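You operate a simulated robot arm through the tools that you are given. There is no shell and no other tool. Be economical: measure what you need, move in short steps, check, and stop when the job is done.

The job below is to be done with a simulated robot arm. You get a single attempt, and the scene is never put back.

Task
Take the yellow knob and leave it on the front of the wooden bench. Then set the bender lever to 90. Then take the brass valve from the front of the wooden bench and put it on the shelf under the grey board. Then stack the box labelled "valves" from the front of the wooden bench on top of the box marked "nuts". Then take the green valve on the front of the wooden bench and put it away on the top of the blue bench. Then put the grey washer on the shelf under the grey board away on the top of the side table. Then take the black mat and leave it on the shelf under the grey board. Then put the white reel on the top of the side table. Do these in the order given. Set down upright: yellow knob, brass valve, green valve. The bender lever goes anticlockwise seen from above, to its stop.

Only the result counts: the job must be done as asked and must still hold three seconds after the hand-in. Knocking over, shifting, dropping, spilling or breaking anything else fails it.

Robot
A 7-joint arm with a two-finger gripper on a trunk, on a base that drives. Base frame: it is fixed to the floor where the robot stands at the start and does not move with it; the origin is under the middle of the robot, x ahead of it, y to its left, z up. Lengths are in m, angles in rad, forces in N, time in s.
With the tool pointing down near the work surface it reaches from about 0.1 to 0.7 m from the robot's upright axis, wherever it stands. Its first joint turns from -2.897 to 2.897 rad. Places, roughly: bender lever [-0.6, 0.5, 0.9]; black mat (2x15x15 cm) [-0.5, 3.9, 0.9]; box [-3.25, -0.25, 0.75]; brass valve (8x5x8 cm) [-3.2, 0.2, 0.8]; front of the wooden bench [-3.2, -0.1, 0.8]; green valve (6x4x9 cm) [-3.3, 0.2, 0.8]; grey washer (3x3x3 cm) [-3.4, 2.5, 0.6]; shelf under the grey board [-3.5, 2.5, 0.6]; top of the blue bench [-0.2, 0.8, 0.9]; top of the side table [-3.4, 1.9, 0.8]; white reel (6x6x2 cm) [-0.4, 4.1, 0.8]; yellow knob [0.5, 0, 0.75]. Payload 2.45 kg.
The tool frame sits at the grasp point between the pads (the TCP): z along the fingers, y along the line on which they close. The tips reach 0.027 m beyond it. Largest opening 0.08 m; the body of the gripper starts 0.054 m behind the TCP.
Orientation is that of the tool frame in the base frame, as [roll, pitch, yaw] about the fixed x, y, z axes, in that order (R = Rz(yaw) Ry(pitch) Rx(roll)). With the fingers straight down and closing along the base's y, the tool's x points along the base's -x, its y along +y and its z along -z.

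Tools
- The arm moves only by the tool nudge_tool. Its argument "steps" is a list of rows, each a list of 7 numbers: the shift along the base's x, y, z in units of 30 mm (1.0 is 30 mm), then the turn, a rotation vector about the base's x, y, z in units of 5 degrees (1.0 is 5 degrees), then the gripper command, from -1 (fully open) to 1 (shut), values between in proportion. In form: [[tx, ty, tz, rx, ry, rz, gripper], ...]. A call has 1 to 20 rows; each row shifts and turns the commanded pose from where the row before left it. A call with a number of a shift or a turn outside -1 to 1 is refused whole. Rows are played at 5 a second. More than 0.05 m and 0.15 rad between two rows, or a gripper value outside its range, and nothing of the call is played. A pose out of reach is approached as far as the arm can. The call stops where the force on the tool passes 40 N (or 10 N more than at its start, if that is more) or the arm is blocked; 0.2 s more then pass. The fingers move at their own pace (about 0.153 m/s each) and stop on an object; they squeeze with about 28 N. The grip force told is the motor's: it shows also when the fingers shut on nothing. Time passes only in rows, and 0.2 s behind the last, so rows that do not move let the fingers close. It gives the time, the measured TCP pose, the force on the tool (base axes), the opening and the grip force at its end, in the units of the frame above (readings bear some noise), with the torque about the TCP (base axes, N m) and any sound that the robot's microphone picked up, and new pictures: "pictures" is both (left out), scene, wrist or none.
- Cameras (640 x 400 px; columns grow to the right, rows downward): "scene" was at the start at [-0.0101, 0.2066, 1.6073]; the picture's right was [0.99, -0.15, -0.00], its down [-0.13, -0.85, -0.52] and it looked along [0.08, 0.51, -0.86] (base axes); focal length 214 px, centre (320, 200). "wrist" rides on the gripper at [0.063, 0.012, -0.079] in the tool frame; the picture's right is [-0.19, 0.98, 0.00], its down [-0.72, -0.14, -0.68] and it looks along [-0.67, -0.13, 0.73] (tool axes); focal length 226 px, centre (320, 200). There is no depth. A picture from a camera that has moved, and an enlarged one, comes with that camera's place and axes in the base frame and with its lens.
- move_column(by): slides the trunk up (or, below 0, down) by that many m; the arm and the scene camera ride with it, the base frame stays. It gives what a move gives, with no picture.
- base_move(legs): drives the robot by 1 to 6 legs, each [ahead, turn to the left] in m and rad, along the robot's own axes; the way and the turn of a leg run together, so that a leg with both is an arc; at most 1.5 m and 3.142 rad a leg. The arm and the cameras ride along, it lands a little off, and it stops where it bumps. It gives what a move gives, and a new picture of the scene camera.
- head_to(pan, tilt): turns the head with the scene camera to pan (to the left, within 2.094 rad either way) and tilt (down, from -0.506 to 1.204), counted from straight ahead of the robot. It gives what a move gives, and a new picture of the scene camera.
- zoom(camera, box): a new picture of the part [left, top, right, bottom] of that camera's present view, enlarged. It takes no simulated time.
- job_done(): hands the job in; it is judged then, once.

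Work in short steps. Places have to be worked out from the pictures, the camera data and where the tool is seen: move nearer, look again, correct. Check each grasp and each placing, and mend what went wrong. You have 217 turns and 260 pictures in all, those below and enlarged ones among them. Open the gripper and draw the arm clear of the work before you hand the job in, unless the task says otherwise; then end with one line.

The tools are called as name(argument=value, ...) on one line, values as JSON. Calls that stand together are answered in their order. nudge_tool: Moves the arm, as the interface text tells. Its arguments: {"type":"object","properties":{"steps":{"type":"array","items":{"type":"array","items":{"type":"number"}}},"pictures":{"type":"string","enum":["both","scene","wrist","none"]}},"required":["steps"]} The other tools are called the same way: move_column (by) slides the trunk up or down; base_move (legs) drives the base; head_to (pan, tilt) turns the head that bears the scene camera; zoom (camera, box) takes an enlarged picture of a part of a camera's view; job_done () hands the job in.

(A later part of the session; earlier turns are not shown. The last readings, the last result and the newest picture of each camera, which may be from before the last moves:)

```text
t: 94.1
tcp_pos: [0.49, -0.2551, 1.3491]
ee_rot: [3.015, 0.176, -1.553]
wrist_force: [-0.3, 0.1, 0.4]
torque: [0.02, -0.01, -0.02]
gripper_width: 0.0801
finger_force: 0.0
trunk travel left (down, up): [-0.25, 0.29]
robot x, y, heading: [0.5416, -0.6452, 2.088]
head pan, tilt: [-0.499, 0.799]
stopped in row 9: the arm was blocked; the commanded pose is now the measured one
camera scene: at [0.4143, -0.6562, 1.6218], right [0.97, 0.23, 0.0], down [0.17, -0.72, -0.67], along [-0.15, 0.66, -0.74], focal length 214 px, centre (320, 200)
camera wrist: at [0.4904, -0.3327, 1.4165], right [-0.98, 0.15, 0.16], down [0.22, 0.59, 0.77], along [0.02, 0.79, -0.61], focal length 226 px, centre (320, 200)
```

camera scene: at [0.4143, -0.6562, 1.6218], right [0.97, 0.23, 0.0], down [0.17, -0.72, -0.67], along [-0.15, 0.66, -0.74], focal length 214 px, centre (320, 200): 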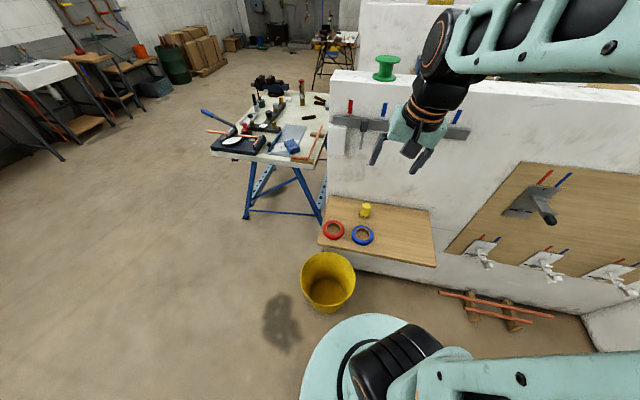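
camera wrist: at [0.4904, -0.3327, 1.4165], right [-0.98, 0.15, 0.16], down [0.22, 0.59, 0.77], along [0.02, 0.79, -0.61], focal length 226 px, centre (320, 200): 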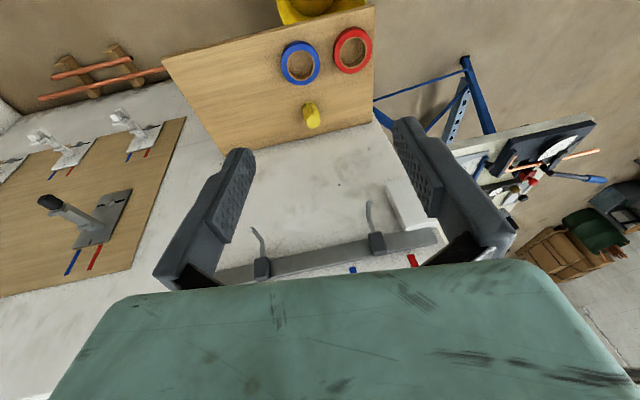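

The head camera seems to have been pushed by the arm. I turn the head to the left, away, and look.

head_to(pan=0.6, tilt=0.6)

nudge_tool(steps=[[0.2, 0.6, -0.7, 0, 0, 0, -1], [0.2, 0.6, -0.7, 0, 0, 0, -1], [0.2, 0.6, -0.7, 0, 0, 0, -1]])

```text
t: 95.4
tcp_pos: [0.4855, -0.2548, 1.3457]
ee_rot: [3.021, 0.169, -1.539]
wrist_force: [0.1, -0.6, 0.5]
torque: [0.03, -0.01, 0.01]
gripper_width: 0.0802
finger_force: 0.1
trunk travel left (down, up): [-0.25, 0.29]
robot x, y, heading: [0.5435, -0.6454, 2.09]
head pan, tilt: [0.6, 0.6]
camera scene: at [0.4098, -0.6578, 1.6196], right [0.96, 0.28, 0.0], down [0.21, -0.73, -0.65], along [-0.18, 0.63, -0.76], focal length 214 px, centre (320, 200)
```

scene: 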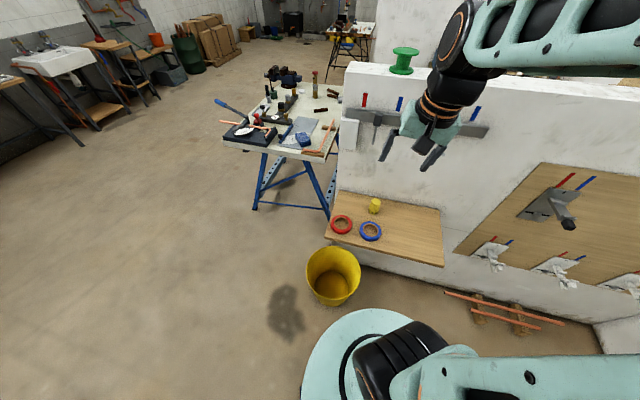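

```text
t: 96.1
tcp_pos: [0.4796, -0.2329, 1.358]
ee_rot: [2.927, 0.316, -1.491]
wrist_force: [-0.2, -0.3, 0.7]
torque: [0.0, 0.03, 0.02]
gripper_width: 0.0804
finger_force: 0.1
trunk travel left (down, up): [-0.25, 0.29]
robot x, y, heading: [0.545, -0.6473, 2.088]
head pan, tilt: [0.6, 0.6]
stopped in row 3: the arm was blocked; the commanded pose is now the measured one
camera scene: at [0.4122, -0.6568, 1.6215], right [0.97, 0.26, 0.0], down [0.19, -0.72, -0.67], along [-0.17, 0.65, -0.74], focal length 214 px, centre (320, 200)
camera wrist: at [0.4918, -0.318, 1.4139], right [-0.96, 0.04, 0.26], down [0.24, 0.5, 0.83], along [-0.1, 0.86, -0.5], focal length 226 px, centre (320, 200)
```

scene: 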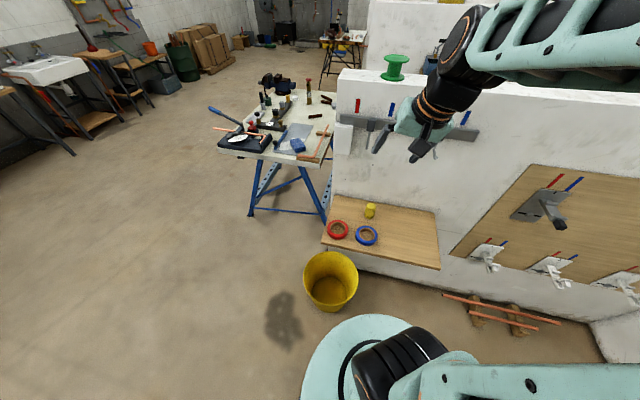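
wrist: 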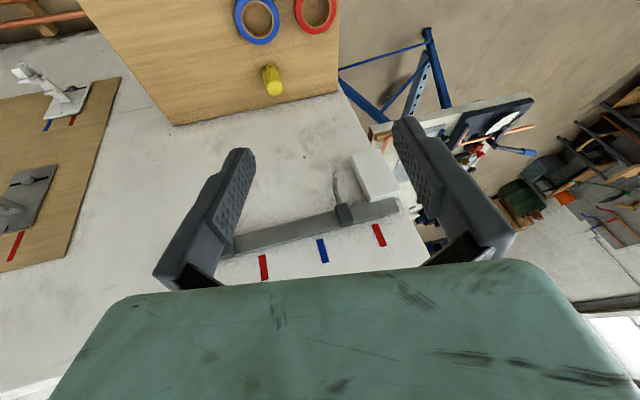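

The head isn't following commands, so something touches it. I back the arm off a little along its path and see if the head frees.

nudge_tool(steps=[[-0.2, -0.6, 0.7, 0, 0, 0, -1], [-0.2, -0.6, 0.7, 0, 0, 0, -1], [-0.2, -0.8, 0.7, 0, 0, 0.7, -1], [-0.2, -0.8, 0.7, 0, 0, 0.7, -1]], pictures="none")

head_to(pan=-1.2, tilt=0.6)

```text
t: 97.1
tcp_pos: [0.4572, -0.3193, 1.4383]
ee_rot: [2.932, 0.308, -1.371]
wrist_force: [0.2, 1.1, 0.5]
torque: [0.03, -0.01, 0.02]
gripper_width: 0.0803
finger_force: 0.1
trunk travel left (down, up): [-0.25, 0.29]
robot x, y, heading: [0.5415, -0.6438, 2.085]
head pan, tilt: [0.6, 0.6]
```

```text
t: 98.9
tcp_pos: [0.4581, -0.3179, 1.4391]
ee_rot: [2.93, 0.311, -1.375]
wrist_force: [-0.2, 0.2, -0.9]
torque: [-0.01, 0.01, -0.01]
gripper_width: 0.0803
finger_force: 0.2
trunk travel left (down, up): [-0.25, 0.29]
robot x, y, heading: [0.5446, -0.6467, 2.089]
head pan, tilt: [-1.201, 0.6]
camera scene: at [0.4406, -0.6441, 1.642], right [0.99, -0.1, 0.0], down [-0.06, -0.55, -0.83], along [0.08, 0.83, -0.56], focal length 214 px, centre (320, 200)
```

scene: 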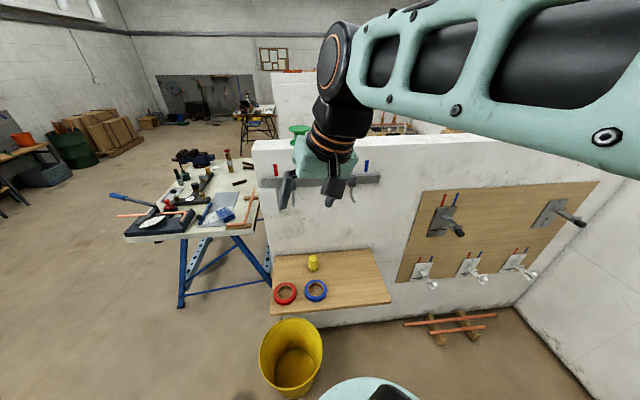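

The forearm lies just right of the head. I send the head to the left now that it's loosened.

head_to(pan=0.9, tilt=0.6)

```text
t: 100.9
tcp_pos: [0.457, -0.3181, 1.4382]
ee_rot: [2.933, 0.312, -1.374]
wrist_force: [-0.2, -0.1, 1.3]
torque: [0.02, 0.0, -0.01]
gripper_width: 0.08
finger_force: 0.2
trunk travel left (down, up): [-0.25, 0.29]
robot x, y, heading: [0.5433, -0.6458, 2.087]
head pan, tilt: [0.901, 0.6]
camera scene: at [0.3444, -0.7191, 1.6412], right [0.15, 0.99, 0.0], down [0.56, -0.09, -0.82], along [-0.82, 0.13, -0.57], focal length 214 px, centre (320, 200)
```

scene: 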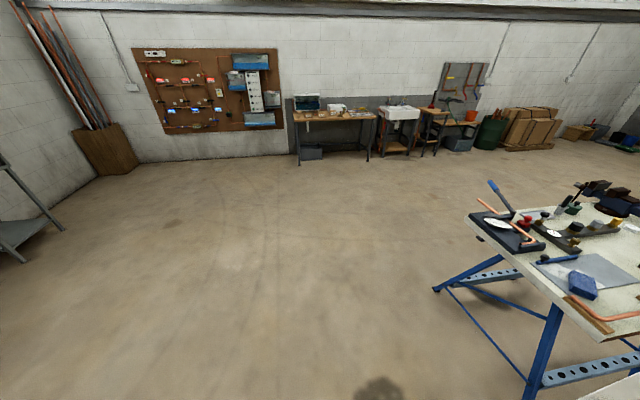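

Head free. Now lower and extend the arm again, straightening the accidental tilt.

nudge_tool(steps=[[0.1, 0.4, -0.9, 0.41, -0.7, -0.3, -1], [0.1, 0.4, -0.9, 0.41, -0.7, -0.3, -1], [0.1, 0.4, -0.9, 0.41, -0.7, -0.3, -1], [0.1, 0.4, -0.9, 0.41, -0.7, -0.3, -1], [0.1, 0.4, -0.9, 0, 0, 0, -1], [0.1, 0.4, -0.9, 0, 0, 0, -1], [0.1, 0.4, -0.9, 0, 0, 0, -1], [0.1, 0.4, -0.9, 0, 0, 0, -1]], pictures="wrist")

head_to(pan=-0.1, tilt=0.8)

```text
t: 102.7
tcp_pos: [0.4809, -0.2158, 1.2219]
ee_rot: [-3.066, 0.406, -1.379]
wrist_force: [0.0, 0.6, -0.4]
torque: [0.01, 0.01, -0.02]
gripper_width: 0.0798
finger_force: 0.1
trunk travel left (down, up): [-0.25, 0.29]
robot x, y, heading: [0.5453, -0.6445, 2.092]
head pan, tilt: [0.901, 0.6]
camera wrist: at [0.4803, -0.3075, 1.2686], right [-1.0, 0.02, 0.01], down [0.01, 0.4, 0.92], along [0.01, 0.92, -0.4], focal length 226 px, centre (320, 200)
```

wrist: 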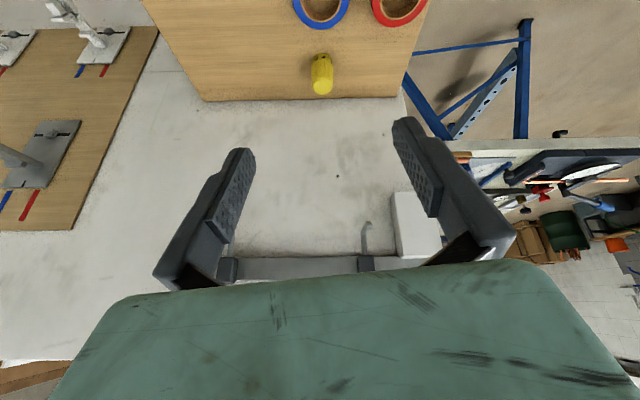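

```text
t: 104.0
tcp_pos: [0.4795, -0.2175, 1.2212]
ee_rot: [-3.065, 0.404, -1.377]
wrist_force: [-0.8, 0.2, -0.2]
torque: [0.01, -0.03, 0.03]
gripper_width: 0.08
finger_force: 0.1
trunk travel left (down, up): [-0.25, 0.29]
robot x, y, heading: [0.5429, -0.6441, 2.089]
head pan, tilt: [-0.099, 0.799]
camera scene: at [0.3526, -0.7241, 1.6225], right [0.1, 0.99, 0.0], down [0.73, -0.08, -0.68], along [-0.68, 0.07, -0.73], focal length 214 px, centre (320, 200)
```

scene: 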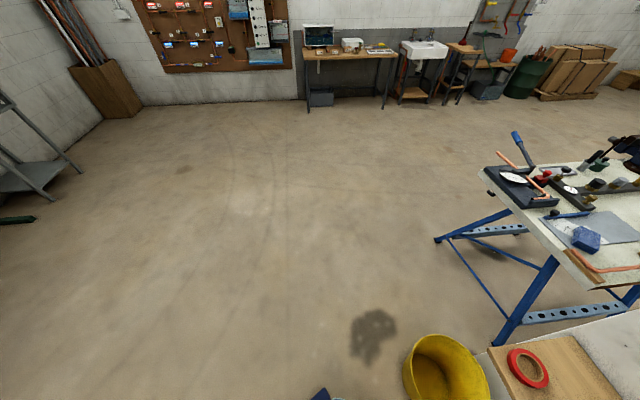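

The tool is in front of the shelf; knob is at about (0.48, 0.03), base z≈0.77. I go down to a pre-grasp point below the hooks.

nudge_tool(steps=[[0, 0.28, -0.92, 0, 0, 0, -1], [0, 0.28, -0.92, 0, 0, 0, -1], [0, 0.28, -0.92, 0, 0, 0, -1], [0, 0.28, -0.92, 0, 0, 0, -1], [0, 0.28, -0.92, 0, 0, 0, -1], [0, 0.28, -0.92, 0, 0, 0, -1], [0, 0.28, -0.92, 0, 0, 0, -1], [0, 0.28, -0.92, 0, 0, 0, -1], [0, 0.6, -0.5, 0, 0, 0, -1], [0, 0.6, -0.5, 0, 0, 0, -1], [0, 0.6, -0.5, 0, 0, 0, -1]], pictures="wrist")

```text
t: 106.4
tcp_pos: [0.4802, -0.0976, 0.9564]
ee_rot: [-3.065, 0.403, -1.378]
wrist_force: [-0.1, 1.1, -0.3]
torque: [0.02, 0.02, -0.02]
gripper_width: 0.0801
finger_force: 0.0
trunk travel left (down, up): [-0.25, 0.29]
robot x, y, heading: [0.5457, -0.6451, 2.081]
head pan, tilt: [-0.099, 0.799]
camera wrist: at [0.4802, -0.1886, 1.0028], right [-1.0, 0.02, 0.01], down [0.01, 0.4, 0.92], along [0.01, 0.92, -0.4], focal length 226 px, centre (320, 200)
```

wrist: 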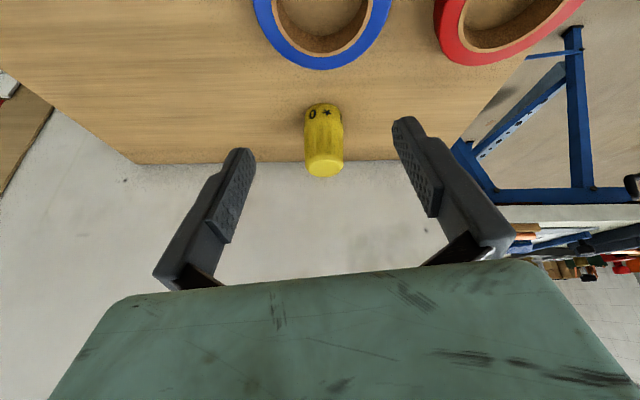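

Two wrist views put the knob at (0.478, 0.052), z 0.767–0.855, about 5 cm thick. I move to 8 cm before the grasp along the tool axis.

nudge_tool(steps=[[0, 0.97, -0.65, 0, 0, 0, -1], [0, 0.97, -0.65, 0, 0, 0, -1], [0, 0.97, -0.65, 0, 0, 0, -1], [0, 0.97, -0.65, 0, 0, 0, -1]], pictures="wrist")

```text
t: 107.4
tcp_pos: [0.4789, 0.0201, 0.8769]
ee_rot: [-3.064, 0.403, -1.377]
wrist_force: [-0.2, 1.3, 0.2]
torque: [-0.01, -0.01, 0.03]
gripper_width: 0.08
finger_force: 0.2
trunk travel left (down, up): [-0.25, 0.29]
robot x, y, heading: [0.5424, -0.6459, 2.089]
head pan, tilt: [-0.099, 0.799]
camera wrist: at [0.4795, -0.0721, 0.9241], right [-1.0, 0.02, 0.01], down [0.01, 0.4, 0.92], along [0.01, 0.92, -0.4], focal length 226 px, centre (320, 200)
```

wrist: 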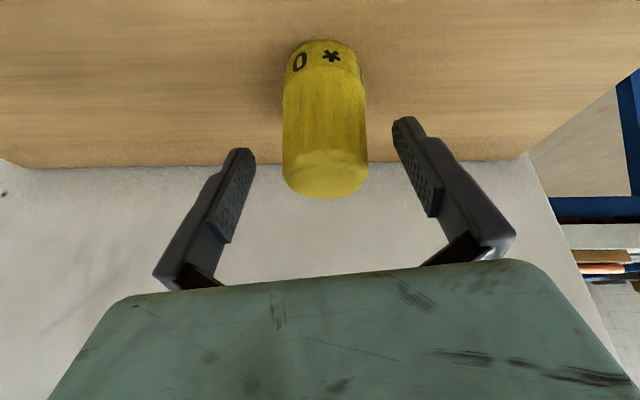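

Aligned well. Final approach with TCP at z≈0.82 so the palm clears the knob's top, then close.

nudge_tool(steps=[[-0.03, 0.31, -0.65, 0, 0, 0, -1], [-0.03, 0.31, -0.65, 0, 0, 0, -1], [-0.03, 0.31, -0.65, 0, 0, 0, -1], [0, 0, 0, 0, 0, 0, 1], [0, 0, 0, 0, 0, 0, 1], [0, 0, 0, 0, 0, 0, 1]], pictures="wrist")

```text
t: 108.1
tcp_pos: [0.4715, 0.0382, 0.8363]
ee_rot: [-3.071, 0.406, -1.372]
wrist_force: [0.9, -23.5, 29.4]
torque: [-0.89, 1.03, 0.99]
gripper_width: 0.0652
finger_force: 0.0
trunk travel left (down, up): [-0.25, 0.29]
robot x, y, heading: [0.5441, -0.6448, 2.09]
head pan, tilt: [-0.099, 0.799]
stopped in row 3: the force on the tool passed its limit at 63 N (the readings are from after the stop); the commanded pose is now the measured one
camera wrist: at [0.4726, -0.0531, 0.8833], right [-1.0, 0.01, 0.01], down [0.01, 0.4, 0.92], along [0.0, 0.92, -0.4], focal length 226 px, centre (320, 200)
```

wrist: 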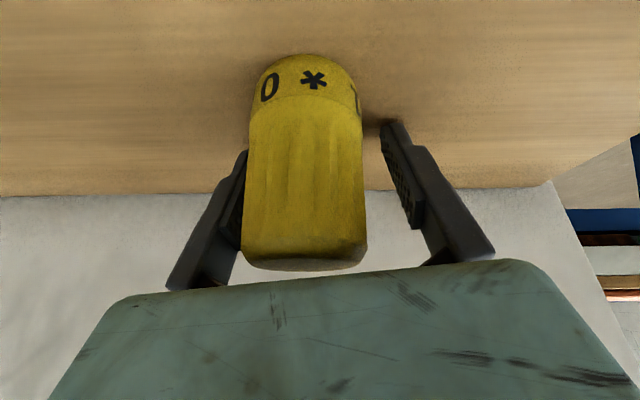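

The palm touched the knob's top. I back off 12 mm along the tool axis and close there.

nudge_tool(steps=[[0, -0.16, 0.37, 0, 0, 0, -0.5], [0.07, 0, 0, 0, 0, 0, -0.5], [0, 0, 0, 0, 0, 0, 1], [0, 0, 0, 0, 0, 0, 1], [0, 0, 0, 0, 0, 0, 1]], pictures="wrist")

```text
t: 109.3
tcp_pos: [0.4749, 0.036, 0.8449]
ee_rot: [-3.071, 0.404, -1.373]
wrist_force: [-0.4, -0.6, 0.5]
torque: [-0.01, -0.03, -0.02]
gripper_width: 0.0412
finger_force: 28.7
trunk travel left (down, up): [-0.25, 0.29]
robot x, y, heading: [0.543, -0.6482, 2.091]
head pan, tilt: [-0.099, 0.799]
camera wrist: at [0.4754, -0.0548, 0.8914], right [-1.0, 0.01, 0.01], down [0.01, 0.4, 0.92], along [0.0, 0.92, -0.4], focal length 226 px, centre (320, 200)
```

wrist: 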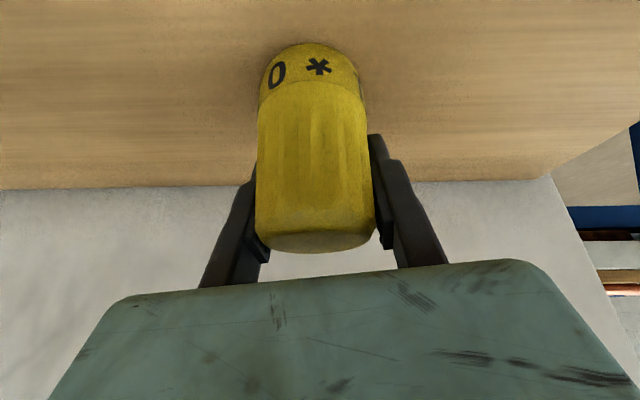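

Gripped (41 mm). Lift a little and draw back out from under the hooks.

nudge_tool(steps=[[0, 0, 0.5, 0, 0, 0, 1], [0, 0, 0.7, 0, 0, 0, 1], [0, -0.3, 0.7, 0, 0, 0, 1], [0, -0.9, 0.3, 0, 0, 0, 1], [0, -0.9, 0.3, 0, 0, 0, 1], [0, -0.9, 0.3, 0, 0, 0, 1], [0, -0.9, 0.3, 0, 0, 0, 1], [0, -0.9, 0.9, 0, 0, 0, 1], [0, -0.9, 0.9, 0, 0, 0, 1], [0, -0.5, 0.9, 0, 0, 0, 1], [0, -0.3, 0.9, 0, 0, 0, 1], [0, -0.3, 0.9, 0, 0, 0, 1], [0, -0.3, 0.9, 0, 0, 0, 1], [0, -0.3, 0.9, 0, 0, 0, 1]], pictures="wrist")

```text
t: 112.3
tcp_pos: [0.4734, -0.1884, 1.1265]
ee_rot: [-3.07, 0.404, -1.374]
wrist_force: [0.8, -0.5, 0.2]
torque: [0.02, -0.02, 0.01]
gripper_width: 0.0
finger_force: 28.1
trunk travel left (down, up): [-0.25, 0.29]
robot x, y, heading: [0.5467, -0.6453, 2.092]
head pan, tilt: [-0.099, 0.799]
camera wrist: at [0.4747, -0.2797, 1.1726], right [-1.0, 0.01, 0.01], down [0.02, 0.4, 0.92], along [0.0, 0.92, -0.4], focal length 226 px, centre (320, 200)
```

wrist: 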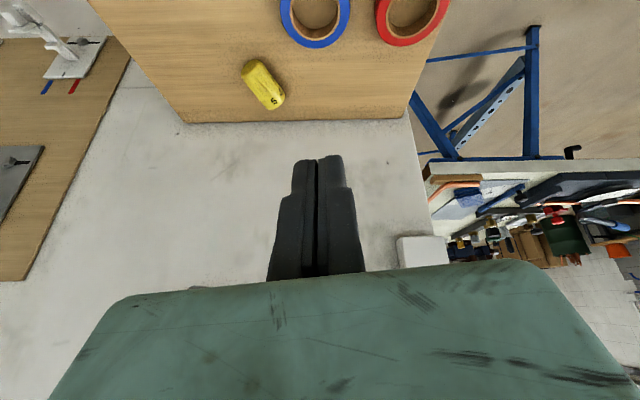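

The knob slipped out (tapered) and lies on the shelf. Look closer.

zoom(camera="wrist", box=[180, 30, 340, 130])

```text
4.00 times, centred on (260, 80) of wrist
camera zoom: at [0.4747, -0.2797, 1.1726], right [-1.0, 0.01, 0.01], down [0.02, 0.4, 0.92], along [0.0, 0.92, -0.4], focal length 904 px, centre (560, 680)
```

zoom: 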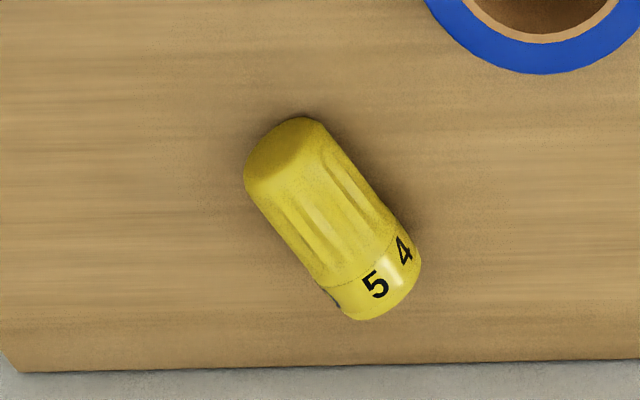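

The knob lies with its base end toward the wall. To set it upright later I need the wrist yaw flipped by 180°; I test here in free space whether the wrist can do that.

nudge_tool(steps=[[0, -0.3, 0.3, -1, 0, 0, -1], [0, -0.3, 0.3, -1, 0, 0, -1], [0, -0.3, 0.3, -1, 0, 0, -1], [0, -0.3, 0.3, -1, 0, 0, -1], [0, -0.3, 0.3, -0.7, 0, 0, -1], [0, 0, 0, 0, 0, 1, -1], [0, 0, 0, 0, 0, 1, -1], [0, 0, 0, 0, 0, 1, -1], [0, 0, 0, 0, 0, 1, -1], [0, 0, 0, 0, 0, 1, -1], [0, 0, 0, 0, 0, 1, -1], [0, 0, 0, 0, 0, 1, -1], [0, 0, 0, 0, 0, 1, -1], [0, 0, 0, 0, 0, 1, -1], [0, 0, 0, 0, 0, 1, -1], [0, 0, 0, 0, 0, 1, -1], [0, 0, 0, 0, 0, 1, -1], [0, 0, 0, 0, 0, 1, -1], [0, 0, 0, 0, 0, 1, -1], [0, 0, 0, 0, 0, 1, -1]], pictures="none")

nudge_tool(steps=[[0, 0, 0, 0, 0, 1, -1], [0, 0, 0, 0, 0, 1, -1], [0, 0, 0, 0, 0, 1, -1], [0, 0, 0, 0, 0, 1, -1], [0, 0, 0, 0, 0, 1, -1], [0, 0, 0, 0, 0, 1, -1], [0, 0, 0, 0, 0, 1, -1], [0, 0, 0, 0, 0, 1, -1], [0, 0, 0, 0, 0, 1, -1], [0, 0, 0, 0, 0, 1, -1], [0, 0, 0, 0, 0, 1, -1], [0, 0, 0, 0, 0, 1, -1], [0, 0, 0, 0, 0, 1, -1], [0, 0, 0, 0, 0, 1, -1], [0, 0, 0, 0, 0, 1, -1], [0, 0, 0, 0, 0, 1, -1], [0, 0, 0, 0, 0, 1, -1], [0, 0, 0, 0, 0, 1, -1]], pictures="none")

```text
t: 116.5
tcp_pos: [0.4739, -0.2307, 1.1713]
ee_rot: [3.134, 0.003, -0.079]
wrist_force: [-0.4, 0.2, 0.0]
torque: [0.0, 0.03, -0.01]
gripper_width: 0.08
finger_force: 0.1
trunk travel left (down, up): [-0.25, 0.29]
robot x, y, heading: [0.5461, -0.6486, 2.094]
head pan, tilt: [-0.099, 0.799]
```

```text
t: 120.3
tcp_pos: [0.4732, -0.2305, 1.1723]
ee_rot: [3.135, 0.003, 1.49]
wrist_force: [-0.2, -0.7, 0.3]
torque: [-0.03, -0.01, -0.03]
gripper_width: 0.0801
finger_force: 0.0
trunk travel left (down, up): [-0.25, 0.29]
robot x, y, heading: [0.5444, -0.6449, 2.092]
head pan, tilt: [-0.099, 0.799]
```

The wrist yaws freely both ways. I turn back to align across the lying knob, tilt 40° toward its base end, and approach for a look.

nudge_tool(steps=[[0, 0, 0, 0, 0, -1, -1], [0, 0, 0, 0, 0, -1, -1], [0, 0, 0, 0, 0, -1, -1], [0, 0, 0, 0, 0, -1, -1], [0, 0, 0, 0, 0, -1, -1], [0, 0, 0, 0, 0, -1, -1], [0, 0, 0, 0, 0, -1, -1], [0, 0, 0, 0, 0, -1, -1], [0, 0, 0, 0, 0, -1, -1], [0, 0, 0, 0, 0, -1, -1], [0, 0, 0, 0, 0, -1, -1], [0, 0, 0, 0, 0, -1, -1], [0, 0, 0, 0, 0, -1, -1], [0, 0, 0, 0, 0, -1, -1], [0, 0, 0, 0, 0, -1, -1], [0, 0, 0, 0, 0, -1, -1], [0, 0, 0, 0, 0, -1, -1], [0, 0, 0, 0, 0, -1, -1], [0, 0, 0, 0, 0, -1, -1], [0, 0, 0, 0, 0, -1, -1]], pictures="none")

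nudge_tool(steps=[[0.4, 0.3, 0, 0, 0, -1, -1], [0.4, 0.3, 0, 0, 0, -1, -1], [0.4, 0.3, 0, 0, 0, -1, -1], [0.4, 0.3, 0, 0, 0, -1, -1], [0.4, 0.3, 0, 0, 0, -1, -1], [0.4, 0.3, 0, 0, 0, -1, -1], [0.4, 0.3, -0.3, 0, 0, -1, -1], [0.4, 0.3, -0.3, 0, 0, -1, -1], [0.4, 0.3, -0.3, 0, 0, -1, -1], [0.4, 0.3, -0.3, 0, 0, -1, -1], [0.3, 0.2, -0.3, 0, 0, -0.6, -1], [0, 0, -0.5, 0.92, 0.38, 0, -1], [0, 0, -0.5, 0.92, 0.38, 0, -1], [0, 0, -0.5, 0.92, 0.38, 0, -1], [0, 0, -0.5, 0.92, 0.38, 0, -1], [0, 0, -0.5, 0.92, 0.38, 0, -1], [0, 0, -0.5, 0.92, 0.38, 0, -1], [0, 0, -0.5, 0.92, 0.38, 0, -1], [0, 0, -0.5, 0.92, 0.38, 0, -1]], pictures="wrist")

```text
t: 124.5
tcp_pos: [0.4754, -0.2305, 1.1712]
ee_rot: [3.134, 0.003, -0.258]
wrist_force: [0.0, 0.6, -0.2]
torque: [0.0, -0.01, -0.03]
gripper_width: 0.0803
finger_force: 0.0
trunk travel left (down, up): [-0.25, 0.29]
robot x, y, heading: [0.5459, -0.6448, 2.09]
head pan, tilt: [-0.099, 0.799]
```

```text
t: 128.5
tcp_pos: [0.6034, -0.1331, 1.0074]
ee_rot: [3.135, 0.699, -1.182]
wrist_force: [0.5, 0.0, 0.0]
torque: [-0.02, 0.02, 0.0]
gripper_width: 0.0799
finger_force: 0.1
trunk travel left (down, up): [-0.25, 0.29]
robot x, y, heading: [0.5444, -0.6448, 2.092]
head pan, tilt: [-0.099, 0.799]
camera wrist: at [0.6314, -0.2301, 1.027], right [-0.96, -0.24, 0.13], down [0.09, 0.16, 0.98], along [-0.26, 0.96, -0.13], focal length 226 px, centre (320, 200)
```

wrist: 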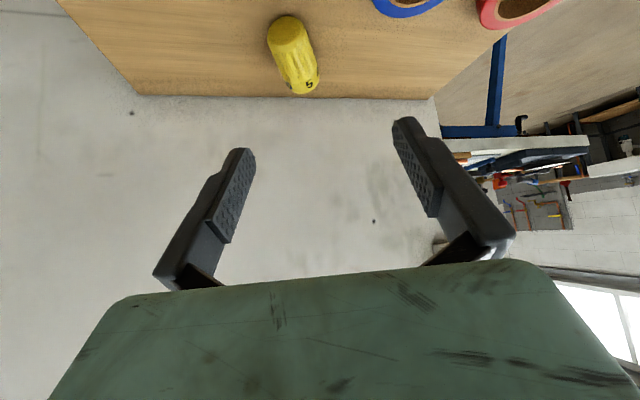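

Triangulation: knob centre (0.574, 0.015, 0.814), lying along (-0.36, 0.93). Approach along the tool axis and grip.

nudge_tool(steps=[[-0.083, 0.84, -1.0, 0, 0, 0, -1], [-0.083, 0.84, -1.0, 0, 0, 0, -1], [-0.083, 0.84, -1.0, 0, 0, 0, -1], [-0.083, 0.84, -1.0, 0, 0, 0, -1], [-0.16, 0.39, -0.5, 0, 0, 0, -1], [-0.16, 0.39, -0.5, 0, 0, 0, -1]], pictures="wrist")

```text
t: 129.9
tcp_pos: [0.581, -0.0113, 0.8575]
ee_rot: [3.132, 0.698, -1.183]
wrist_force: [0.2, -0.1, 0.4]
torque: [0.0, 0.01, -0.01]
gripper_width: 0.0804
finger_force: 0.1
trunk travel left (down, up): [-0.25, 0.29]
robot x, y, heading: [0.5433, -0.6453, 2.09]
head pan, tilt: [-0.099, 0.799]
camera wrist: at [0.6104, -0.1083, 0.8771], right [-0.96, -0.24, 0.13], down [0.09, 0.16, 0.98], along [-0.26, 0.96, -0.13], focal length 226 px, centre (320, 200)
```

wrist: 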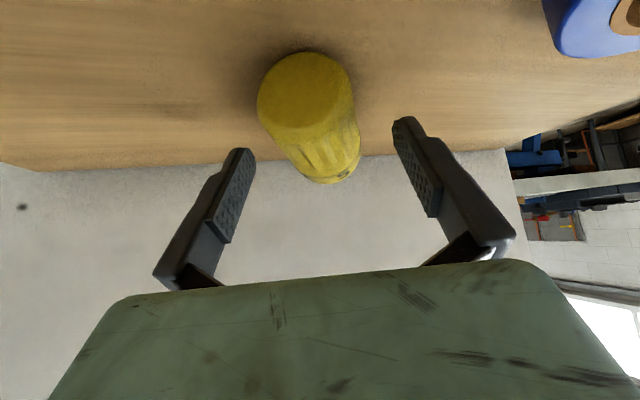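

Well aligned. Final step and close.

nudge_tool(steps=[[-0.1, 0.44, -0.57, 0, 0, 0, -1], [-0.1, 0.44, -0.55, 0, 0, 0, -1], [0, 0, 0, 0, 0, 0, 1], [0, 0, 0, 0, 0, 0, 1], [0, 0, 0, 0, 0, 0, 1]], pictures="wrist")

```text
t: 131.1
tcp_pos: [0.5786, 0.0175, 0.8256]
ee_rot: [3.138, 0.704, -1.18]
wrist_force: [11.3, 10.3, 29.0]
torque: [0.73, -0.78, -0.07]
gripper_width: 0.0447
finger_force: 28.1
trunk travel left (down, up): [-0.25, 0.29]
robot x, y, heading: [0.5439, -0.6464, 2.093]
head pan, tilt: [-0.099, 0.799]
camera wrist: at [0.6063, -0.0798, 0.8456], right [-0.96, -0.24, 0.13], down [0.09, 0.15, 0.98], along [-0.26, 0.96, -0.13], focal length 226 px, centre (320, 200)
```

wrist: 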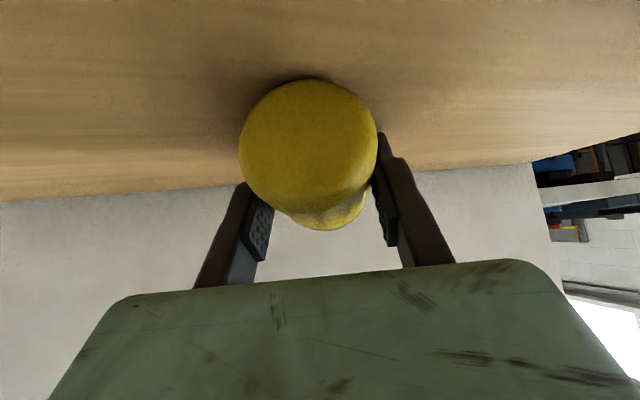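

Gripped at 44.7 mm with the tips touching the shelf. Lift slowly and check.

nudge_tool(steps=[[0, 0, 0.3, 0, 0, 0, 1], [0, 0, 0.4, 0, 0, 0, 1], [0, 0, 0.5, 0, 0, 0, 1], [0, 0, 0.5, 0, 0, 0, 1], [0.1, -0.4, 0.4, 0, 0, 0, 1], [0.1, -0.6, 0.4, 0, 0, 0, 1]], pictures="wrist")

```text
t: 132.5
tcp_pos: [0.585, -0.0118, 0.8975]
ee_rot: [3.133, 0.698, -1.181]
wrist_force: [-0.9, 0.5, -2.0]
torque: [-0.05, -0.04, 0.03]
gripper_width: 0.0448
finger_force: 28.1
trunk travel left (down, up): [-0.25, 0.29]
robot x, y, heading: [0.5436, -0.6464, 2.094]
head pan, tilt: [-0.099, 0.799]
camera wrist: at [0.6122, -0.11, 0.9179], right [-0.96, -0.24, 0.13], down [0.09, 0.16, 0.98], along [-0.26, 0.96, -0.13], focal length 226 px, centre (320, 200)
```

wrist: 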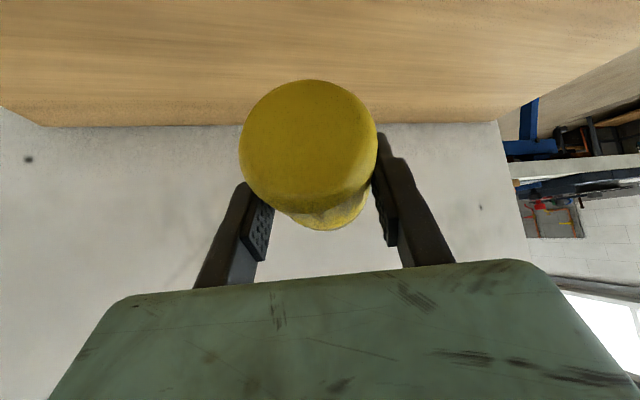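

Held. Retract to a carrying posture clear of the wall.

nudge_tool(steps=[[0, -0.9, 0.3, 0, 0, 0, 1], [0, -0.9, 0.3, 0, 0, 0, 1], [0, -0.9, 0.3, 0, 0, 0, 1], [0, -0.9, 0.6, 0, 0, 0, 1], [0, -0.9, 0.6, 0, 0, 0, 1], [0, -0.6, 0.9, 0, 0, 0, 1], [0, -0.6, 0.9, 0, 0, 0, 1], [0, -0.6, 0.9, 0, 0, 0, 1], [0, -0.6, 0.9, 0, 0, 0, 1]], pictures="none")

base_move(legs=[[0, 1.05]])

```text
t: 134.5
tcp_pos: [0.5882, -0.2202, 1.0706]
ee_rot: [3.131, 0.694, -1.181]
wrist_force: [0.2, -0.6, -1.7]
torque: [0.05, 0.01, 0.01]
gripper_width: 0.0449
finger_force: 28.2
out of reach, approached as far as the arm can: row 9
trunk travel left (down, up): [-0.25, 0.29]
robot x, y, heading: [0.5431, -0.6476, 2.093]
head pan, tilt: [-0.099, 0.799]
```

```text
t: 137.7
tcp_pos: [0.1923, -0.4008, 1.0715]
ee_rot: [3.131, 0.696, -0.116]
wrist_force: [1.0, 0.6, -2.4]
torque: [-0.01, 0.01, -0.01]
gripper_width: 0.0447
finger_force: 28.0
trunk travel left (down, up): [-0.25, 0.29]
robot x, y, heading: [0.5457, -0.643, -3.131]
head pan, tilt: [-0.099, 0.799]
camera scene: at [0.4848, -0.7785, 1.6243], right [0.08, 1.0, 0.0], down [0.71, -0.06, -0.7], along [-0.69, 0.06, -0.72], focal length 214 px, centre (320, 200)
```

scene: 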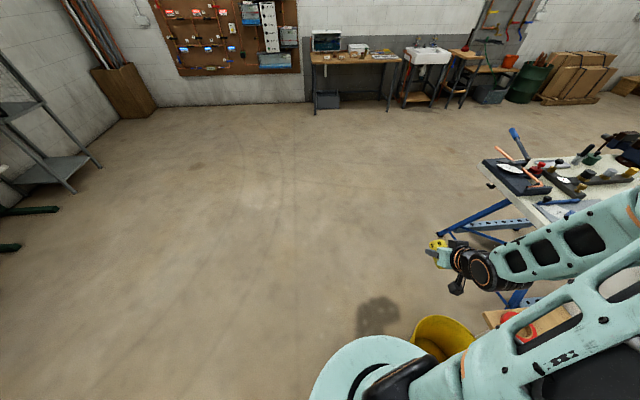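

Now I drive across to the wooden bench, aiming for about (-2.45, -0.37).

base_move(legs=[[0, -0.1], [1.5, 0], [1.4, 0], [0, 0.09]])

head_to(pan=0.0, tilt=0.5)

```text
t: 152.7
tcp_pos: [-2.6652, -0.0342, 1.0704]
ee_rot: [3.132, 0.697, -0.192]
wrist_force: [0.5, -0.2, -2.3]
torque: [0.03, 0.01, -0.02]
gripper_width: 0.0438
finger_force: 28.5
trunk travel left (down, up): [-0.25, 0.29]
robot x, y, heading: [-2.3305, -0.3036, 3.085]
head pan, tilt: [-0.099, 0.799]
camera scene: at [-2.4018, -0.4345, 1.6243], right [0.16, 0.99, 0.0], down [0.71, -0.11, -0.7], along [-0.69, 0.11, -0.72], focal length 214 px, centre (320, 200)
```

scene: 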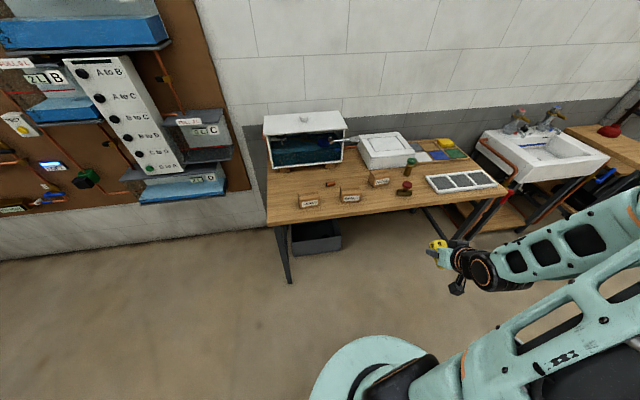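

```text
t: 153.5
tcp_pos: [-2.6654, -0.0346, 1.0705]
ee_rot: [3.13, 0.695, -0.191]
wrist_force: [-0.2, -0.3, -0.7]
torque: [0.0, -0.01, -0.01]
gripper_width: 0.044
finger_force: 28.6
trunk travel left (down, up): [-0.25, 0.29]
robot x, y, heading: [-2.3325, -0.3066, 3.086]
head pan, tilt: [0.0, 0.499]
camera scene: at [-2.4127, -0.4419, 1.6502], right [0.06, 1.0, 0.0], down [0.48, -0.03, -0.88], along [-0.88, 0.05, -0.48], focal length 214 px, centre (320, 200)
```

scene: 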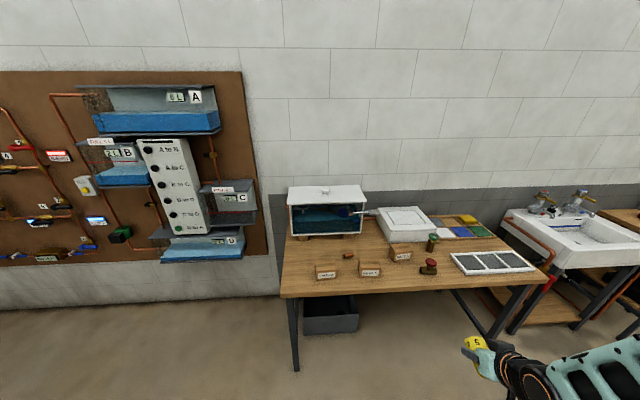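

zoom(camera="scene", box=[280, 200, 440, 300])

zoom(camera="scene", box=[400, 200, 560, 300])

```text
4.00 times, centred on (360, 250) of scene
camera zoom: at [-2.4127, -0.4419, 1.6502], right [0.06, 1.0, 0.0], down [0.48, -0.03, -0.88], along [-0.88, 0.05, -0.48], focal length 858 px, centre (160, 0)
```

zoom: 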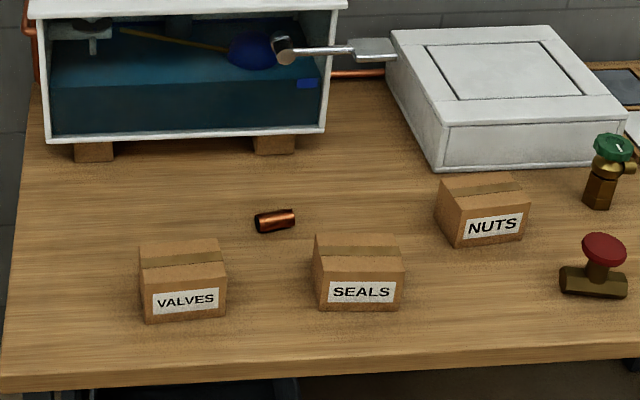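

```text
4.00 times, centred on (480, 250) of scene
camera zoom: at [-2.4127, -0.4419, 1.6502], right [0.06, 1.0, 0.0], down [0.48, -0.03, -0.88], along [-0.88, 0.05, -0.48], focal length 858 px, centre (-320, 0)
```

zoom: 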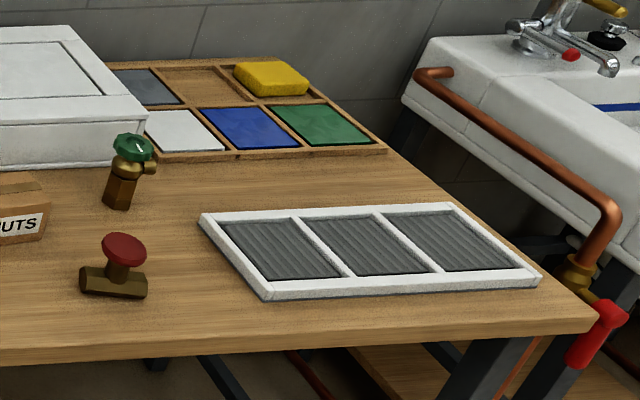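

I can see "valves", "seals", "nuts" boxes, the brass (red wheel) and green valves. The knob will go to the free slot around (-3.14, 0.02). First reorient the knob in free space: untilt, then yaw ~155°.

nudge_tool(steps=[[0, 0, 0, -0.21, -0.98, 0, 1], [0, 0, 0, -0.21, -0.98, 0, 1], [0, 0, 0, -0.21, -0.98, 0, 1], [0, 0, 0, -0.21, -0.98, 0, 1], [0, 0, 0, -0.21, -0.98, 0, 1], [0, 0, 0, -0.21, -0.98, 0, 1], [0, 0, 0, -0.21, -0.98, 0, 1], [0, 0, 0, -0.21, -0.98, 0, 1], [0, 0, 0, 0, 0, 1, 1], [0, 0, 0, 0, 0, 1, 1], [0, 0, 0, 0, 0, 1, 1], [0, 0, 0, 0, 0, 1, 1], [0, 0, 0, 0, 0, 1, 1], [0, 0, 0, 0, 0, 1, 1], [0, 0, 0, 0, 0, 1, 1], [0, 0, 0, 0, 0, 1, 1], [0, 0, 0, 0, 0, 1, 1], [0, 0, 0, 0, 0, 1, 1], [0, 0, 0, 0, 0, 1, 1], [0, 0, 0, 0, 0, 1, 1]], pictures="none")

nudge_tool(steps=[[0, 0, 0, 0, 0, 1, 1], [0, 0, 0, 0, 0, 1, 1], [0, 0, 0, 0, 0, 1, 1], [0, 0, 0, 0, 0, 1, 1], [0, 0, 0, 0, 0, 1, 1], [0, 0, 0, 0, 0, 1, 1], [0, 0, 0, 0, 0, 1, 1], [0, 0, 0, 0, 0, 1, 1], [0, 0, 0, 0, 0, 1, 1], [0, 0, 0, 0, 0, 1, 1], [0, 0, 0, 0, 0, 1, 1], [0, 0, 0, 0, 0, 1, 1], [0, 0, 0, 0, 0, 1, 1], [0, 0, 0, 0, 0, 1, 1], [0, 0, 0, 0, 0, 1, 1], [0, 0, 0, 0, 0, 1, 1], [0, 0, 0, 0, 0, 1, 1], [0, 0, 0, 0, 0, 1, 1], [0, 0, 0, 0, 0, 1, 1]], pictures="wrist")

```text
t: 157.7
tcp_pos: [-2.6654, -0.0336, 1.0703]
ee_rot: [3.12, -0.003, 0.853]
wrist_force: [-0.6, 0.0, -0.8]
torque: [0.0, 0.01, 0.02]
gripper_width: 0.044
finger_force: 28.0
trunk travel left (down, up): [-0.25, 0.29]
robot x, y, heading: [-2.3343, -0.3042, 3.083]
head pan, tilt: [0.0, 0.499]
```

```text
t: 161.7
tcp_pos: [-2.6653, -0.0351, 1.0715]
ee_rot: [3.12, -0.003, 2.509]
wrist_force: [0.3, 0.9, -1.2]
torque: [-0.03, -0.05, 0.01]
gripper_width: 0.0437
finger_force: 28.1
trunk travel left (down, up): [-0.25, 0.29]
robot x, y, heading: [-2.3298, -0.3045, 3.087]
head pan, tilt: [0.0, 0.499]
camera wrist: at [-2.7084, 0.0105, 1.1503], right [0.74, 0.68, 0.02], down [0.49, -0.55, 0.68], along [0.47, -0.49, -0.74], focal length 226 px, centre (320, 200)
```

wrist: 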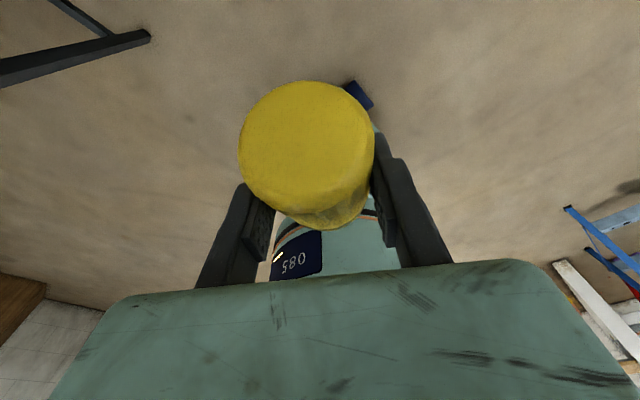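

Now tilt the tool outward 50° to bring the knob upright, then check.

nudge_tool(steps=[[0, 0, 0, 0.591, 0.806, 0, 1], [0, 0, 0, 0.591, 0.806, 0, 1], [0, 0, 0, 0.591, 0.806, 0, 1], [0, 0, 0, 0.591, 0.806, 0, 1], [0, 0, 0, 0.591, 0.806, 0, 1], [0, 0, 0, 0.591, 0.806, 0, 1], [0, 0, 0, 0.591, 0.806, 0, 1], [0, 0, 0, 0.591, 0.806, 0, 1], [0, 0, 0, 0.591, 0.806, 0, 1], [0, 0, 0, 0.591, 0.806, 0, 1]], pictures="none")

head_to(pan=-0.5, tilt=0.7)

```text
t: 163.9
tcp_pos: [-2.703, -0.0013, 1.0655]
ee_rot: [3.116, -0.875, 2.511]
wrist_force: [0.0, 0.4, -1.8]
torque: [0.01, -0.03, 0.0]
gripper_width: 0.0435
finger_force: 27.9
out of reach, approached as far as the arm can: row 5, 7, 8, 9, 10
trunk travel left (down, up): [-0.25, 0.29]
robot x, y, heading: [-2.3318, -0.3015, 3.084]
head pan, tilt: [0.0, 0.499]
```

```text
t: 164.8
tcp_pos: [-2.7026, 0.0004, 1.0662]
ee_rot: [3.119, -0.874, 2.509]
wrist_force: [-0.1, -0.3, -1.5]
torque: [0.01, -0.01, 0.01]
gripper_width: 0.0438
finger_force: 27.5
trunk travel left (down, up): [-0.25, 0.29]
robot x, y, heading: [-2.3338, -0.3068, 3.08]
head pan, tilt: [-0.499, 0.7]
camera scene: at [-2.3941, -0.4024, 1.6325], right [0.53, 0.85, 0.0], down [0.55, -0.34, -0.76], along [-0.65, 0.4, -0.64], focal length 214 px, centre (320, 200)
```

scene: 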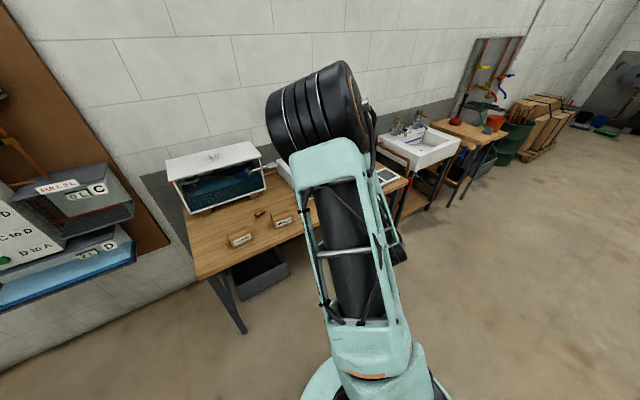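

Knob should be upright now. Drive 0.3 m nearer and look from the wrist camera.

base_move(legs=[[0.28, 0]])

nudge_tool(steps=[[0, 0, -0.5, 0, 0, 0, 1], [-0.3, 0, -0.5, 0, 0, 0, 1]], pictures="wrist")

head_to(pan=0.1, tilt=0.8)

```text
t: 166.8
tcp_pos: [-2.9875, 0.0186, 1.0657]
ee_rot: [3.116, -0.875, 2.505]
wrist_force: [-0.4, 0.6, -1.4]
torque: [0.0, -0.02, 0.02]
gripper_width: 0.044
finger_force: 27.9
trunk travel left (down, up): [-0.25, 0.29]
robot x, y, heading: [-2.6208, -0.2893, 3.076]
head pan, tilt: [-0.499, 0.7]
camera scene: at [-2.6819, -0.3846, 1.6325], right [0.53, 0.85, 0.0], down [0.55, -0.34, -0.76], along [-0.65, 0.41, -0.64], focal length 214 px, centre (320, 200)
```

scene: 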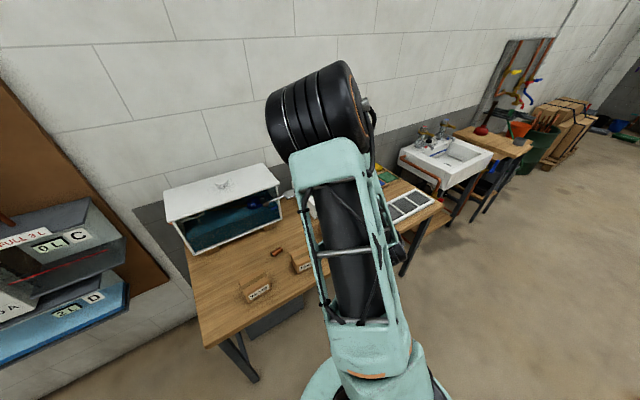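

```text
t: 167.4
tcp_pos: [-2.9974, 0.0185, 1.0361]
ee_rot: [3.119, -0.874, 2.505]
wrist_force: [0.6, 0.0, -1.2]
torque: [0.02, 0.0, -0.01]
gripper_width: 0.0436
finger_force: 27.2
trunk travel left (down, up): [-0.25, 0.29]
robot x, y, heading: [-2.6196, -0.2877, 3.08]
head pan, tilt: [-0.499, 0.7]
camera wrist: at [-2.9735, 0.0149, 1.1352], right [0.7, 0.7, -0.13], down [0.69, -0.71, -0.12], along [-0.18, -0.01, -0.98], focal length 226 px, centre (320, 200)
```

wrist: 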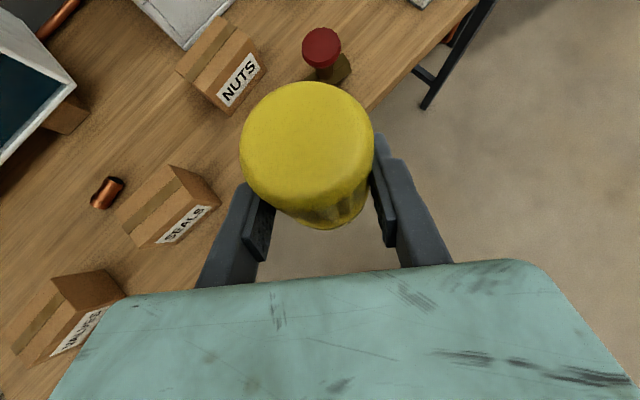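

```text
t: 168.4
tcp_pos: [-2.9962, 0.0194, 1.0351]
ee_rot: [3.118, -0.875, 2.506]
wrist_force: [-0.2, 0.0, -1.5]
torque: [0.0, -0.02, 0.0]
gripper_width: 0.0434
finger_force: 27.9
trunk travel left (down, up): [-0.25, 0.29]
robot x, y, heading: [-2.6231, -0.2861, 3.08]
head pan, tilt: [0.099, 0.799]
camera scene: at [-2.6899, -0.4328, 1.6243], right [-0.04, 1.0, 0.0], down [0.72, 0.03, -0.7], along [-0.7, -0.02, -0.72], focal length 214 px, centre (320, 200)
```

scene: 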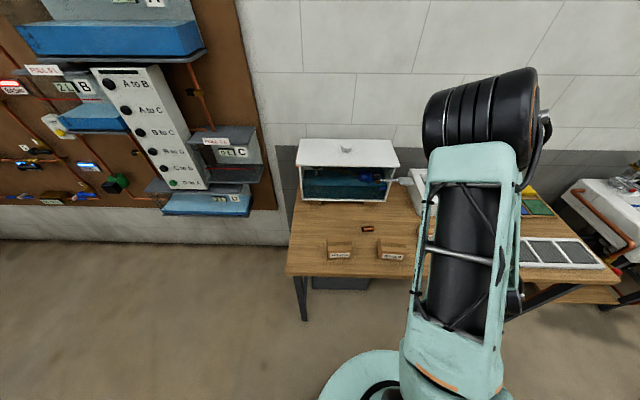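

The knob hangs upright. I bring it over (-3.135, 0.03) and lower.

nudge_tool(steps=[[-0.9, 0.07, -0.5, 0, 0, 0, 1], [-0.9, 0.07, -0.5, 0, 0, 0, 1], [-0.9, 0.07, -0.5, 0, 0, 0, 1], [-0.9, 0.07, -0.8, 0, 0, 0, 1], [-0.95, 0.07, -0.9, 0, 0, 0, 1], [0, 0, -0.9, 0, 0, 0, 1], [0, 0, -0.7, 0, 0, 0, 1]], pictures="wrist")

```text
t: 170.0
tcp_pos: [-3.1325, 0.0305, 0.8922]
ee_rot: [3.119, -0.873, 2.504]
wrist_force: [-0.8, -0.4, -1.3]
torque: [-0.02, 0.0, -0.01]
gripper_width: 0.0435
finger_force: 28.1
trunk travel left (down, up): [-0.25, 0.29]
robot x, y, heading: [-2.6191, -0.2841, 3.081]
head pan, tilt: [0.099, 0.799]
camera wrist: at [-3.1087, 0.0269, 0.9907], right [0.7, 0.7, -0.13], down [0.69, -0.71, -0.12], along [-0.18, -0.01, -0.98], focal length 226 px, centre (320, 200)
```

wrist: 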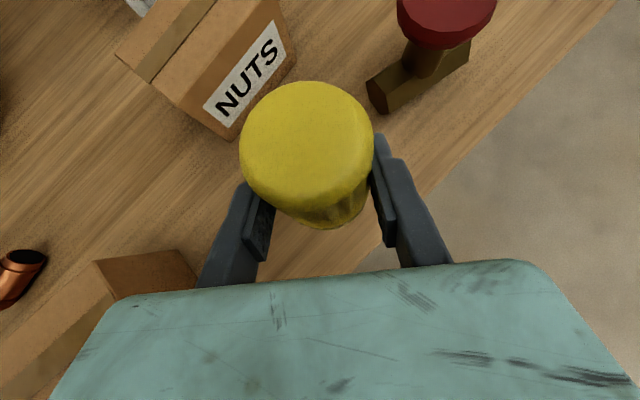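

Lower gently until the knob touches the bench.

nudge_tool(steps=[[0, 0, -0.5, 0, 0, 0, 1], [0, 0, -0.5, 0, 0, 0, 1], [0, 0, -0.3, 0, 0, 0, 1], [0, 0, -0.3, 0, 0, 0, 1]], pictures="wrist")

```text
t: 171.0
tcp_pos: [-3.134, 0.0293, 0.8428]
ee_rot: [3.121, -0.875, 2.504]
wrist_force: [0.5, -0.4, -0.6]
torque: [0.0, 0.01, 0.04]
gripper_width: 0.0437
finger_force: 27.5
trunk travel left (down, up): [-0.25, 0.29]
robot x, y, heading: [-2.6192, -0.2881, 3.074]
head pan, tilt: [0.099, 0.799]
camera wrist: at [-3.1099, 0.0257, 0.9429], right [0.7, 0.7, -0.13], down [0.69, -0.71, -0.12], along [-0.18, -0.01, -0.98], focal length 226 px, centre (320, 200)
```

wrist: 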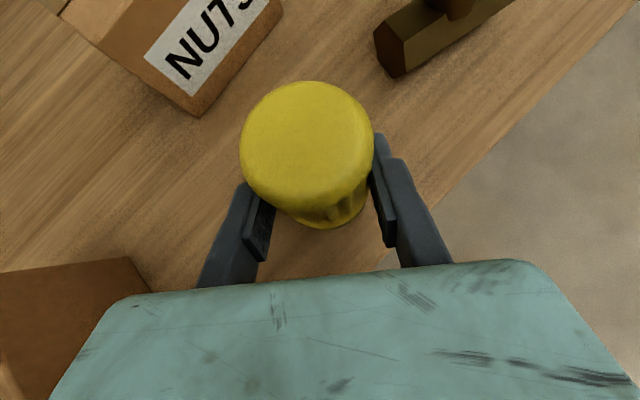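

Still no contact; continue in 5 mm steps.

nudge_tool(steps=[[0, 0, -0.2, 0, 0, 0, 1], [0, 0, -0.2, 0, 0, 0, 1], [0, 0, -0.15, 0, 0, 0, 1]], pictures="none")

```text
t: 171.8
tcp_pos: [-3.1339, 0.0301, 0.8331]
ee_rot: [3.119, -0.882, 2.501]
wrist_force: [0.9, -5.1, 32.6]
torque: [0.35, 0.5, -0.11]
gripper_width: 0.0444
finger_force: 27.9
trunk travel left (down, up): [-0.25, 0.29]
robot x, y, heading: [-2.6175, -0.2889, 3.083]
head pan, tilt: [0.099, 0.799]
```

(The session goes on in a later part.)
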